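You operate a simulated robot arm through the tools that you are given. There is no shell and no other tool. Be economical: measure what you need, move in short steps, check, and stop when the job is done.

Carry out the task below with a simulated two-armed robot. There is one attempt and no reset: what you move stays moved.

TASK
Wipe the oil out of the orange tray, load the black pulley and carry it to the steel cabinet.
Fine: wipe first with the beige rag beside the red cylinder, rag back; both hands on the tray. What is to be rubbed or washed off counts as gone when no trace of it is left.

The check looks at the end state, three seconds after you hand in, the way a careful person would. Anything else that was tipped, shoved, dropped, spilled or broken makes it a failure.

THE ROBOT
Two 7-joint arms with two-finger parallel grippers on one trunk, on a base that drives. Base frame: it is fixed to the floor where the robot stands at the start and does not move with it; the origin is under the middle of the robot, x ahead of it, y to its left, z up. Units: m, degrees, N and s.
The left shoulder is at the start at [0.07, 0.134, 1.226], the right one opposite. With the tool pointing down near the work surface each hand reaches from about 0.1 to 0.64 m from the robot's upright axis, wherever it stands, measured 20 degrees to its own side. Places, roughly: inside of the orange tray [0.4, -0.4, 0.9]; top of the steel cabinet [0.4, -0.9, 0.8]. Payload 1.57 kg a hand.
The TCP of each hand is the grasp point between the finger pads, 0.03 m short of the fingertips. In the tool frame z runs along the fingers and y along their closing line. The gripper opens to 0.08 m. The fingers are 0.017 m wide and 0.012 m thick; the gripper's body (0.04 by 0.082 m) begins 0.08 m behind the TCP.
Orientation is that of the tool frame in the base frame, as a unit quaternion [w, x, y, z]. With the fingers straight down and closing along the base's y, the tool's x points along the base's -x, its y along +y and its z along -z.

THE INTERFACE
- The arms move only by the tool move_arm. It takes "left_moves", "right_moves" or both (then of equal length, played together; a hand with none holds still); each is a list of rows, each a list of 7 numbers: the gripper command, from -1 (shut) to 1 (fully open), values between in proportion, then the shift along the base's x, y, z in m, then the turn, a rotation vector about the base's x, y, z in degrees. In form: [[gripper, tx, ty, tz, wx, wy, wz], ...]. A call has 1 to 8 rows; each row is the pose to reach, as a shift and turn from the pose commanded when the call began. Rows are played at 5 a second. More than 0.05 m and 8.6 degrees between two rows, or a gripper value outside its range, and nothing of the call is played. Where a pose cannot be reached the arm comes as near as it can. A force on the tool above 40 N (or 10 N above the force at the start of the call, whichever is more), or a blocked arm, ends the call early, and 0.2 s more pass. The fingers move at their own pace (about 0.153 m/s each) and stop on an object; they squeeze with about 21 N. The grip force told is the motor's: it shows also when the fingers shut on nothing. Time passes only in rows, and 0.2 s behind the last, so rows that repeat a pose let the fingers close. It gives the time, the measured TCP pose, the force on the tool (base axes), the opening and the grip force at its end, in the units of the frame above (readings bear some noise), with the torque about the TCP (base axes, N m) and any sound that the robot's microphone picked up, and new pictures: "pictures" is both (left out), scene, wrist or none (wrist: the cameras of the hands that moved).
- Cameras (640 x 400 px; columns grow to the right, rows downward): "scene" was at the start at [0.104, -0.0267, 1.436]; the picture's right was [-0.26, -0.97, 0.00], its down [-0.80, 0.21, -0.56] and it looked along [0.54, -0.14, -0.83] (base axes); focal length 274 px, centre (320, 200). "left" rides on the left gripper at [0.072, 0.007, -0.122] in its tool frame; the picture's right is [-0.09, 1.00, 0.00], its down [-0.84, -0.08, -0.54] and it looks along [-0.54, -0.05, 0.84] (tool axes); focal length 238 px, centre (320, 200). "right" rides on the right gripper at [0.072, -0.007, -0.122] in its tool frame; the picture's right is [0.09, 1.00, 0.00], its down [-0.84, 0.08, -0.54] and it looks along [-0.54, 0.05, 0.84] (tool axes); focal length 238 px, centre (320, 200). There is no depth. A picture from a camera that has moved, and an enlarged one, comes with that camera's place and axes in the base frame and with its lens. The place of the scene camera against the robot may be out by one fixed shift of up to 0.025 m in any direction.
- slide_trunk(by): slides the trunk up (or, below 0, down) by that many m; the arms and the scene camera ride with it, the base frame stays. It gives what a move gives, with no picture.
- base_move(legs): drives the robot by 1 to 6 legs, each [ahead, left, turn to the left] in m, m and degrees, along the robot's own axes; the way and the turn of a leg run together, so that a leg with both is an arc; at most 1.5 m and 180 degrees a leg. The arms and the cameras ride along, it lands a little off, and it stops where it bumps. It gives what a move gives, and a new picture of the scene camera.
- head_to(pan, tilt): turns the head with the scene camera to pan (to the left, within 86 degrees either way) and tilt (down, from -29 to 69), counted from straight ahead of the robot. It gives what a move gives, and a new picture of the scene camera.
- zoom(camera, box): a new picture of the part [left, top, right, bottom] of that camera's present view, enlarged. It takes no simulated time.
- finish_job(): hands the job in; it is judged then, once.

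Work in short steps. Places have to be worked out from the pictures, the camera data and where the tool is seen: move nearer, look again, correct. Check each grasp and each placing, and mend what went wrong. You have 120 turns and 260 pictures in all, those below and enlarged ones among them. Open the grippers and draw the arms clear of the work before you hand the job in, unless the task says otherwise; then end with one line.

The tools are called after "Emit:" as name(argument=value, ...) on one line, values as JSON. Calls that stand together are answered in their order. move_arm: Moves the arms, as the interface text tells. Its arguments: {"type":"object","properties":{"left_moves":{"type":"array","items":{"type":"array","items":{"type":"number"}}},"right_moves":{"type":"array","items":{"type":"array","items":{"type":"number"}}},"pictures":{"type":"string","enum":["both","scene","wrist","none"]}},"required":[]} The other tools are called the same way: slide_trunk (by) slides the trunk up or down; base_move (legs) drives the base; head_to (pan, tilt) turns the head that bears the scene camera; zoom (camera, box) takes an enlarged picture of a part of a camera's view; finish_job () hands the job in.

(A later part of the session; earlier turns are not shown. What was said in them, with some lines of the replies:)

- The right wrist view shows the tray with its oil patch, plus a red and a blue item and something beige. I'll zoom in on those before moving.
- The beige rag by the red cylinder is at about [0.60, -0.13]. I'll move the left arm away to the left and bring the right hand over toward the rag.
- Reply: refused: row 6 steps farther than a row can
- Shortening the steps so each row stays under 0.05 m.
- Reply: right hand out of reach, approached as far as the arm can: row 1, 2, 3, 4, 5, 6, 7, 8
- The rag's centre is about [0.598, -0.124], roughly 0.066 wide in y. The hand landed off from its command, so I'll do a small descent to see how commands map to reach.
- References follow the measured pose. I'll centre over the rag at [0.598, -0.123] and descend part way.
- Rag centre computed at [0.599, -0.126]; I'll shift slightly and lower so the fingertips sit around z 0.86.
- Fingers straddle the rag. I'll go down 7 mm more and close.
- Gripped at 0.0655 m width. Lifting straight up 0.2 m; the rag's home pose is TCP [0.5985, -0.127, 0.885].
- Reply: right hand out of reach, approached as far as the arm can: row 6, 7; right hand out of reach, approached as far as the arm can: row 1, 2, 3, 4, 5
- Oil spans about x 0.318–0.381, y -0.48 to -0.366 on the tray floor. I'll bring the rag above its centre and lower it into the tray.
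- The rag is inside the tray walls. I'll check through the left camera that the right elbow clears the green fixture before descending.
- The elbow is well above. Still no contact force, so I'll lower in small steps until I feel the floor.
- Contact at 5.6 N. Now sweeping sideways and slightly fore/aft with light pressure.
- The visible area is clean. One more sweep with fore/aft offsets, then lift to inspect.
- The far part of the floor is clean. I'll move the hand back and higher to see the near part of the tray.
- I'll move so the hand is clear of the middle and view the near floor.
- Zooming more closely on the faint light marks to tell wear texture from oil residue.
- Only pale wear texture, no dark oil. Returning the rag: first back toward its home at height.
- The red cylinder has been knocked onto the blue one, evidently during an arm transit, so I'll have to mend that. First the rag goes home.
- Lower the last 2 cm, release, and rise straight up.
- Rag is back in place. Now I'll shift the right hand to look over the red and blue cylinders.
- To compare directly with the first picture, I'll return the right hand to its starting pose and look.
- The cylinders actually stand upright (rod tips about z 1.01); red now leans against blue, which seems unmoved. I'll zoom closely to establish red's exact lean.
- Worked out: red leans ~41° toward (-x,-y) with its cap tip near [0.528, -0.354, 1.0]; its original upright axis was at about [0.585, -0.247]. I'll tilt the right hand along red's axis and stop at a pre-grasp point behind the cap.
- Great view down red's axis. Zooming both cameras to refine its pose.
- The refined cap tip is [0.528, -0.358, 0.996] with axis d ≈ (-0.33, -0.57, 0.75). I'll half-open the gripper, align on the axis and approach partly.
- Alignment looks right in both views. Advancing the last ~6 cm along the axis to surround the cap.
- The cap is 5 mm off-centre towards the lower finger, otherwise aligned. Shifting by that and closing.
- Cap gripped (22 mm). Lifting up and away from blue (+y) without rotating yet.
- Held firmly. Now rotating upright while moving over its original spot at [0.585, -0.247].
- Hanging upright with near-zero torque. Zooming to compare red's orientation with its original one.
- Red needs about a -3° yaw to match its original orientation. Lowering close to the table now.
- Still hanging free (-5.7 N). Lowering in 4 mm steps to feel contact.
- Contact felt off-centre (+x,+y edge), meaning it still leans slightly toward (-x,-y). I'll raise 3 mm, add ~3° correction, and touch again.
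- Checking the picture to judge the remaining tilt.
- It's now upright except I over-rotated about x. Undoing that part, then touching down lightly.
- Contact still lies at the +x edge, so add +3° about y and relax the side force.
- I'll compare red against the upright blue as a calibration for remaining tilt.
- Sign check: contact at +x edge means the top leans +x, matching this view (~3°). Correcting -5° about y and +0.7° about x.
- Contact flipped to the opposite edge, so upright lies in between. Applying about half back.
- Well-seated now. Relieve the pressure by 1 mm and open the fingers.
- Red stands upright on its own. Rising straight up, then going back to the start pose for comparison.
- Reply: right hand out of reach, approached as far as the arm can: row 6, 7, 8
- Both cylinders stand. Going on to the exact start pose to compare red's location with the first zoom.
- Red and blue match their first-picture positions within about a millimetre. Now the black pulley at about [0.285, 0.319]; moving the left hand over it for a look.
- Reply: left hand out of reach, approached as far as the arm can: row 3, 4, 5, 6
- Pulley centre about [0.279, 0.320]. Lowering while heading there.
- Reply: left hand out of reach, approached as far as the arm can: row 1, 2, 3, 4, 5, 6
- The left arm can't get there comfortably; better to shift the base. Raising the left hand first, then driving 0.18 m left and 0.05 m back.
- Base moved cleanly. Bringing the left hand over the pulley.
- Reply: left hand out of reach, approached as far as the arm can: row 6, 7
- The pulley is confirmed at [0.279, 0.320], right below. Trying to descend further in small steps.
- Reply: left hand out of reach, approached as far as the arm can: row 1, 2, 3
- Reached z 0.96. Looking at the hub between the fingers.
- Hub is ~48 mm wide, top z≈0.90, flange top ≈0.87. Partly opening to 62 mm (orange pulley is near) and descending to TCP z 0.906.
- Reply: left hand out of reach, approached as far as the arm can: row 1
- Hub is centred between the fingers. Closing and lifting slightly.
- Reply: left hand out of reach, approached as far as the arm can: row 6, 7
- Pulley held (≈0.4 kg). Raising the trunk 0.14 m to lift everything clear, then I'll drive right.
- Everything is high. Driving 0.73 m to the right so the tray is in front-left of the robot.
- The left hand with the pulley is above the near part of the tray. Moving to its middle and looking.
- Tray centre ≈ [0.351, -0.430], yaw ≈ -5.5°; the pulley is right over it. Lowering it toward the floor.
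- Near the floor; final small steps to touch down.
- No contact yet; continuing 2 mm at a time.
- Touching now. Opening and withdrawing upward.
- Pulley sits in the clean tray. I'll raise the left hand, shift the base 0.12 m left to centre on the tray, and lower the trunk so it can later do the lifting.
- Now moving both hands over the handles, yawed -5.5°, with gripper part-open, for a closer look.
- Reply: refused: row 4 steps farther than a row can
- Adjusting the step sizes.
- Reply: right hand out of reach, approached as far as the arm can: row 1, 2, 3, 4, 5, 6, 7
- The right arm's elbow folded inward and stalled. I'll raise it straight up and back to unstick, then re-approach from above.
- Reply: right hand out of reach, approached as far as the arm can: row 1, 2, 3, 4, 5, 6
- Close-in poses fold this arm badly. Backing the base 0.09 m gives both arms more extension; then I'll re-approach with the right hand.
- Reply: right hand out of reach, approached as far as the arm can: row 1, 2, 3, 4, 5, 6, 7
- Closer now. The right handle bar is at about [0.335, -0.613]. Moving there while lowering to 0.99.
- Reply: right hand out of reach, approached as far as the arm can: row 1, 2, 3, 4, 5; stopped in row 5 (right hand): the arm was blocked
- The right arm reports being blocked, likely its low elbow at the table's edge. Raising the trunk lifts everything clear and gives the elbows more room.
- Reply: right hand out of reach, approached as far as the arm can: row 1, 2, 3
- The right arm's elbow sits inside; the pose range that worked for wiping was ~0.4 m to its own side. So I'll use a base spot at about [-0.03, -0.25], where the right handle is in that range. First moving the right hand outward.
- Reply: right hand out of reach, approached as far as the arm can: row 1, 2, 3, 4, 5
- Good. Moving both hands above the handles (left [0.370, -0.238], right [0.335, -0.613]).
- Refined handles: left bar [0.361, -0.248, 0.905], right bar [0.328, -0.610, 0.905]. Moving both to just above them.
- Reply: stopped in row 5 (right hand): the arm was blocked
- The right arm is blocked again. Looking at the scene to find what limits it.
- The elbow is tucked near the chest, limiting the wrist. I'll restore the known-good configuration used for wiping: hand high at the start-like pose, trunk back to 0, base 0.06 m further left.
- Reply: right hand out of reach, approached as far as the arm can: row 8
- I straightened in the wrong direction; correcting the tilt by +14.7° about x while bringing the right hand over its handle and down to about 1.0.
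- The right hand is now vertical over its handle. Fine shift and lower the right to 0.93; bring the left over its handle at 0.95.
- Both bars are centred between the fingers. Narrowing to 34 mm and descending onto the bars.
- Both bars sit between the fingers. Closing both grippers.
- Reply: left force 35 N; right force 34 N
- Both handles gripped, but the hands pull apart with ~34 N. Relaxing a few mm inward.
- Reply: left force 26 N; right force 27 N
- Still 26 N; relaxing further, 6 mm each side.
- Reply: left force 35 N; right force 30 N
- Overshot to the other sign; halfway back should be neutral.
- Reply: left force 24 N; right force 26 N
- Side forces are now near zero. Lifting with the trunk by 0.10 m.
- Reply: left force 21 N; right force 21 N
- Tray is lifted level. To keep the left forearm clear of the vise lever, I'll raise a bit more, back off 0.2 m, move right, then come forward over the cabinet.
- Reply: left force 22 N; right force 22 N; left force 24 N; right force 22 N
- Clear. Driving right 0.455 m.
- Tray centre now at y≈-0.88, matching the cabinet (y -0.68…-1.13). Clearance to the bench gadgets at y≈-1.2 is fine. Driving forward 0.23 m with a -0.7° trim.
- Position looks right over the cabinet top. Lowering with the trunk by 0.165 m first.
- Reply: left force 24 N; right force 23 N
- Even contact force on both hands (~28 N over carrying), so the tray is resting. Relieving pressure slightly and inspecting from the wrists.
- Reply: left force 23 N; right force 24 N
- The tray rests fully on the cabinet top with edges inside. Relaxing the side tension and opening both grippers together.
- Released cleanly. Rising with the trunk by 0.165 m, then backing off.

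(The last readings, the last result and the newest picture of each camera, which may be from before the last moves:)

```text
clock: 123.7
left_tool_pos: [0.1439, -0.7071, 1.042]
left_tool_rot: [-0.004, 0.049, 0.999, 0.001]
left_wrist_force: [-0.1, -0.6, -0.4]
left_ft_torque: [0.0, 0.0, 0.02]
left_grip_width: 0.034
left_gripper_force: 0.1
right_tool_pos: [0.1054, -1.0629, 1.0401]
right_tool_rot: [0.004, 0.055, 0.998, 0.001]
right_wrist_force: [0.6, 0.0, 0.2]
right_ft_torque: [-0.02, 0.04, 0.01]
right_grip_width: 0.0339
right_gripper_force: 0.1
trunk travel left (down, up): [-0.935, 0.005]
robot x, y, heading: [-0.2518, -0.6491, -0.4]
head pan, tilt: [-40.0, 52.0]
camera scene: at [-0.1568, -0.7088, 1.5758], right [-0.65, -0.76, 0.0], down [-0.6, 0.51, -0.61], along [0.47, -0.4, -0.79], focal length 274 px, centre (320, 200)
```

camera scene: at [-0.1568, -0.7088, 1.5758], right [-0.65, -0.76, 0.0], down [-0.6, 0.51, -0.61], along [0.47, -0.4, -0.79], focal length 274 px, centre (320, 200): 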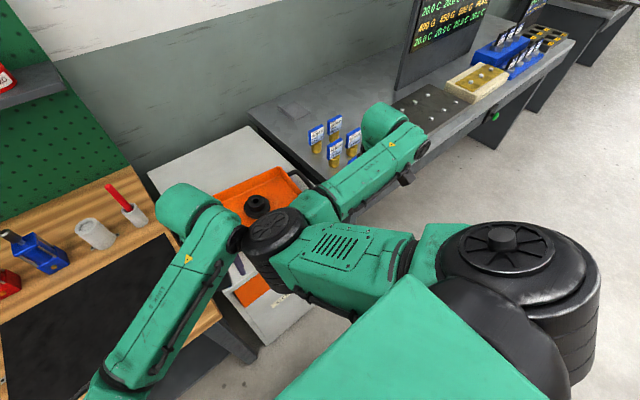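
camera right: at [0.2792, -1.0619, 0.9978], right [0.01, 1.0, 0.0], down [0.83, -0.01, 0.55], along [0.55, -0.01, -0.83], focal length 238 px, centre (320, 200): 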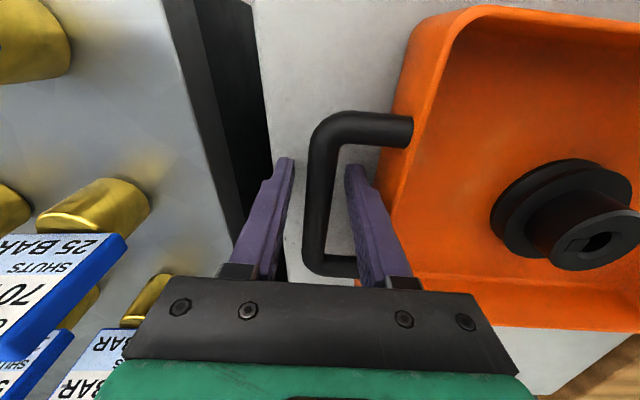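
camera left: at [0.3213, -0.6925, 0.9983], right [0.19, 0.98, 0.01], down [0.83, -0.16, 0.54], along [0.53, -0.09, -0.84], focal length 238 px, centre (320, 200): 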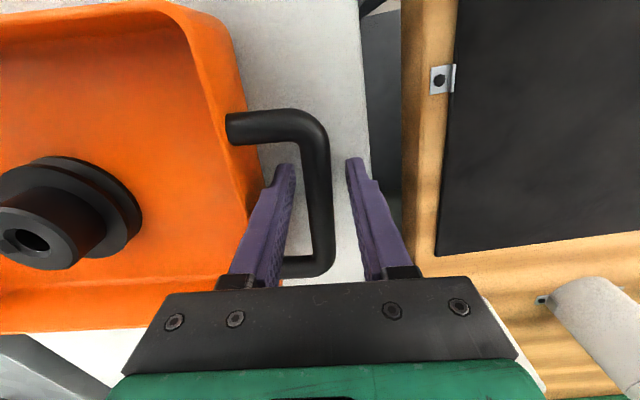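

Opening the grippers fully, backing further, and checking both the cabinet and the bench.

Emit:
base_move(legs=[[-0.3, 0, 0]])

Emit:
move_arm(left_moves=[[1, 0, 0, 0, 0, 0, 0], [1, 0, 0, 0, 0, 0, 0]], right_moves=[[1, 0, 0, 0, 0, 0, 0], [1, 0, 0, 0, 0, 0, 0]], pictures="none")

Emit:
head_to(pan=-10, tilt=30)

Emit:
head_to(pan=25, tilt=30)

```text
clock: 125.7
left_tool_pos: [-0.1523, -0.7023, 1.0425]
left_tool_rot: [-0.004, 0.047, 0.999, 0.001]
left_wrist_force: [0.1, 0.4, 0.1]
left_ft_torque: [-0.01, 0.01, 0.04]
left_grip_width: 0.0339
left_gripper_force: 0.0
right_tool_pos: [-0.1932, -1.0594, 1.0401]
right_tool_rot: [0.004, 0.052, 0.999, 0.001]
right_wrist_force: [0.4, -0.7, 0.1]
right_ft_torque: [0.02, 0.03, 0.01]
right_grip_width: 0.034
right_gripper_force: 0.2
trunk travel left (down, up): [-0.935, 0.005]
robot x, y, heading: [-0.5491, -0.6493, -0.4]
head pan, tilt: [-40.0, 52.0]
camera scene: at [-0.4545, -0.7066, 1.5759], right [-0.65, -0.76, 0.0], down [-0.6, 0.51, -0.61], along [0.47, -0.4, -0.79], focal length 274 px, centre (320, 200)
```

scene: 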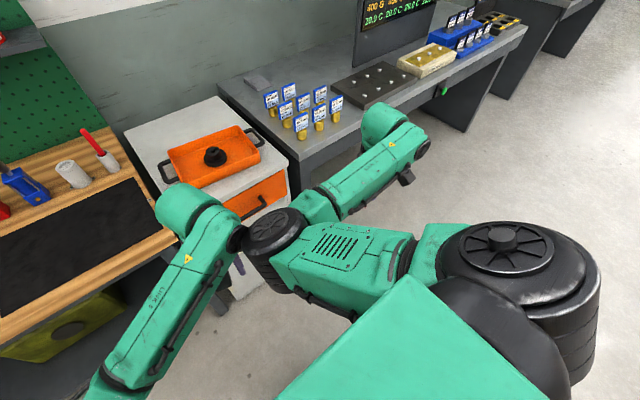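

```text
clock: 126.3
left_tool_pos: [-0.1534, -0.703, 1.0421]
left_tool_rot: [-0.002, 0.046, 0.999, 0.001]
left_wrist_force: [-1.3, -0.2, -0.2]
left_ft_torque: [0.04, 0.05, 0.0]
left_grip_width: 0.08
left_gripper_force: 0.1
right_tool_pos: [-0.1944, -1.0597, 1.0405]
right_tool_rot: [0.005, 0.052, 0.999, 0.0]
right_wrist_force: [0.4, 0.1, 0.0]
right_ft_torque: [0.01, 0.03, -0.01]
right_grip_width: 0.0799
right_gripper_force: 0.0
trunk travel left (down, up): [-0.935, 0.005]
robot x, y, heading: [-0.5516, -0.6485, -0.1]
head pan, tilt: [-40.0, 52.0]
```

```text
clock: 127.3
left_tool_pos: [-0.1537, -0.7028, 1.0423]
left_tool_rot: [-0.003, 0.046, 0.999, 0.001]
left_wrist_force: [0.3, 1.1, 0.2]
left_ft_torque: [-0.02, -0.01, -0.02]
left_grip_width: 0.08
left_gripper_force: 0.1
right_tool_pos: [-0.1927, -1.0588, 1.0408]
right_tool_rot: [0.005, 0.052, 0.999, 0.001]
right_wrist_force: [0.1, 0.0, 0.1]
right_ft_torque: [0.01, 0.01, -0.03]
right_grip_width: 0.0799
right_gripper_force: 0.1
trunk travel left (down, up): [-0.935, 0.005]
robot x, y, heading: [-0.5495, -0.6516, -0.3]
head pan, tilt: [-10.0, 30.0]
camera scene: at [-0.4259, -0.6742, 1.6082], right [-0.18, -0.98, 0.0], down [-0.49, 0.09, -0.87], along [0.85, -0.15, -0.5], focal length 274 px, centre (320, 200)
```

scene: 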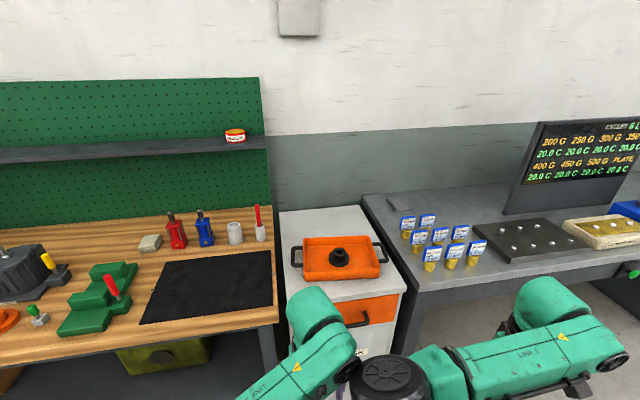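

```text
clock: 128.3
left_tool_pos: [-0.1535, -0.7027, 1.0416]
left_tool_rot: [-0.002, 0.046, 0.999, 0.001]
left_wrist_force: [-0.1, 0.5, -0.2]
left_ft_torque: [0.01, 0.02, 0.03]
left_grip_width: 0.08
left_gripper_force: 0.1
right_tool_pos: [-0.1939, -1.0596, 1.0419]
right_tool_rot: [0.006, 0.052, 0.999, 0.001]
right_wrist_force: [0.0, -0.4, 0.6]
right_ft_torque: [-0.01, 0.0, -0.02]
right_grip_width: 0.0799
right_gripper_force: 0.2
trunk travel left (down, up): [-0.935, 0.005]
robot x, y, heading: [-0.549, -0.6467, 0.1]
head pan, tilt: [25.0, 30.0]
camera scene: at [-0.4325, -0.6203, 1.6083], right [0.42, -0.91, 0.0], down [-0.45, -0.21, -0.87], along [0.79, 0.36, -0.5], focal length 274 px, centre (320, 200)
```

scene: 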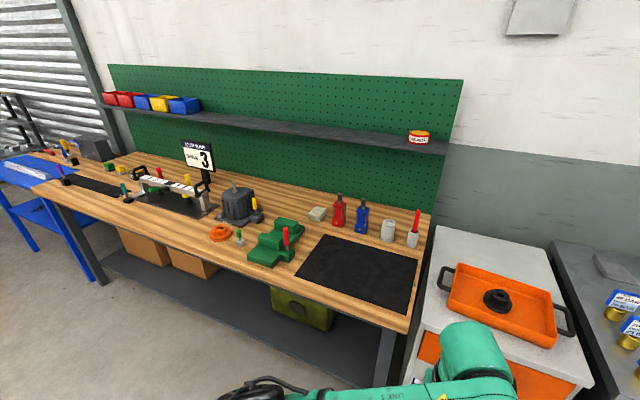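

Everything appears in order. A last enlarged check of tray floor and bench items.

Emit:
zoom(camera="scene", box=[430, 250, 590, 350])

Emit:
zoom(camera="scene", box=[200, 170, 440, 320])

```text
4.00 times, centred on (510, 300) of scene
camera zoom: at [-0.4325, -0.6203, 1.6083], right [0.42, -0.91, 0.0], down [-0.45, -0.21, -0.87], along [0.79, 0.36, -0.5], focal length 1096 px, centre (-440, -200)
```

zoom: 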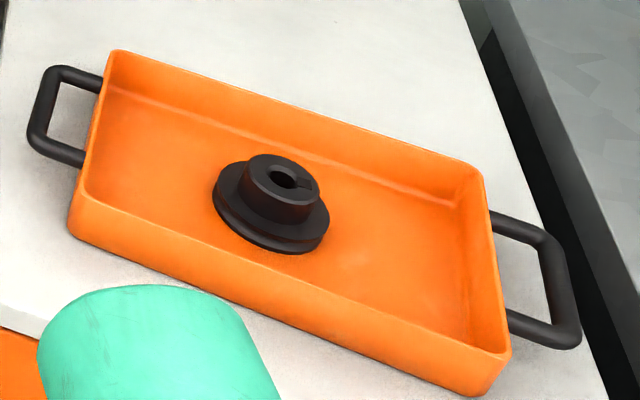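

```text
2.67 times, centred on (320, 245) of scene
camera zoom: at [-0.4325, -0.6203, 1.6083], right [0.42, -0.91, 0.0], down [-0.45, -0.21, -0.87], along [0.79, 0.36, -0.5], focal length 730 px, centre (320, 80)
```

zoom: 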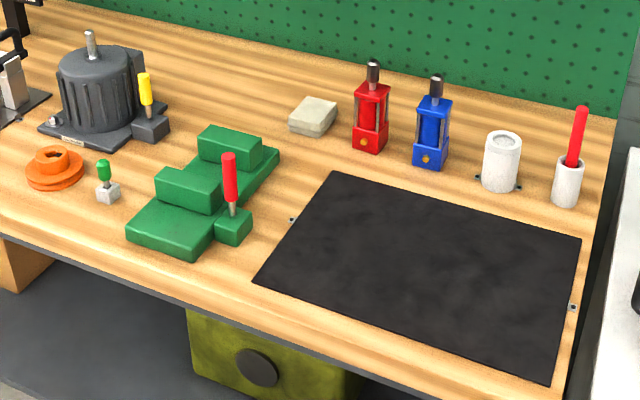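

The tray is clean with the pulley in it and sits on the cabinet. The rag is back in place, everything on the bench is standing, and the arms are clear. Handing in.

Emit:
finish_job()

```text
The job is handed in.
```

The oil is wiped out of the orange tray, the rag is back beside the red cylinder, and the tray with the black pulley was carried in both hands and now stands on the steel cabinet. On the way, my right arm knocked the red cylinder over against the blue one; I stood it back up in its original spot, to within a few millimetres by the pictures.
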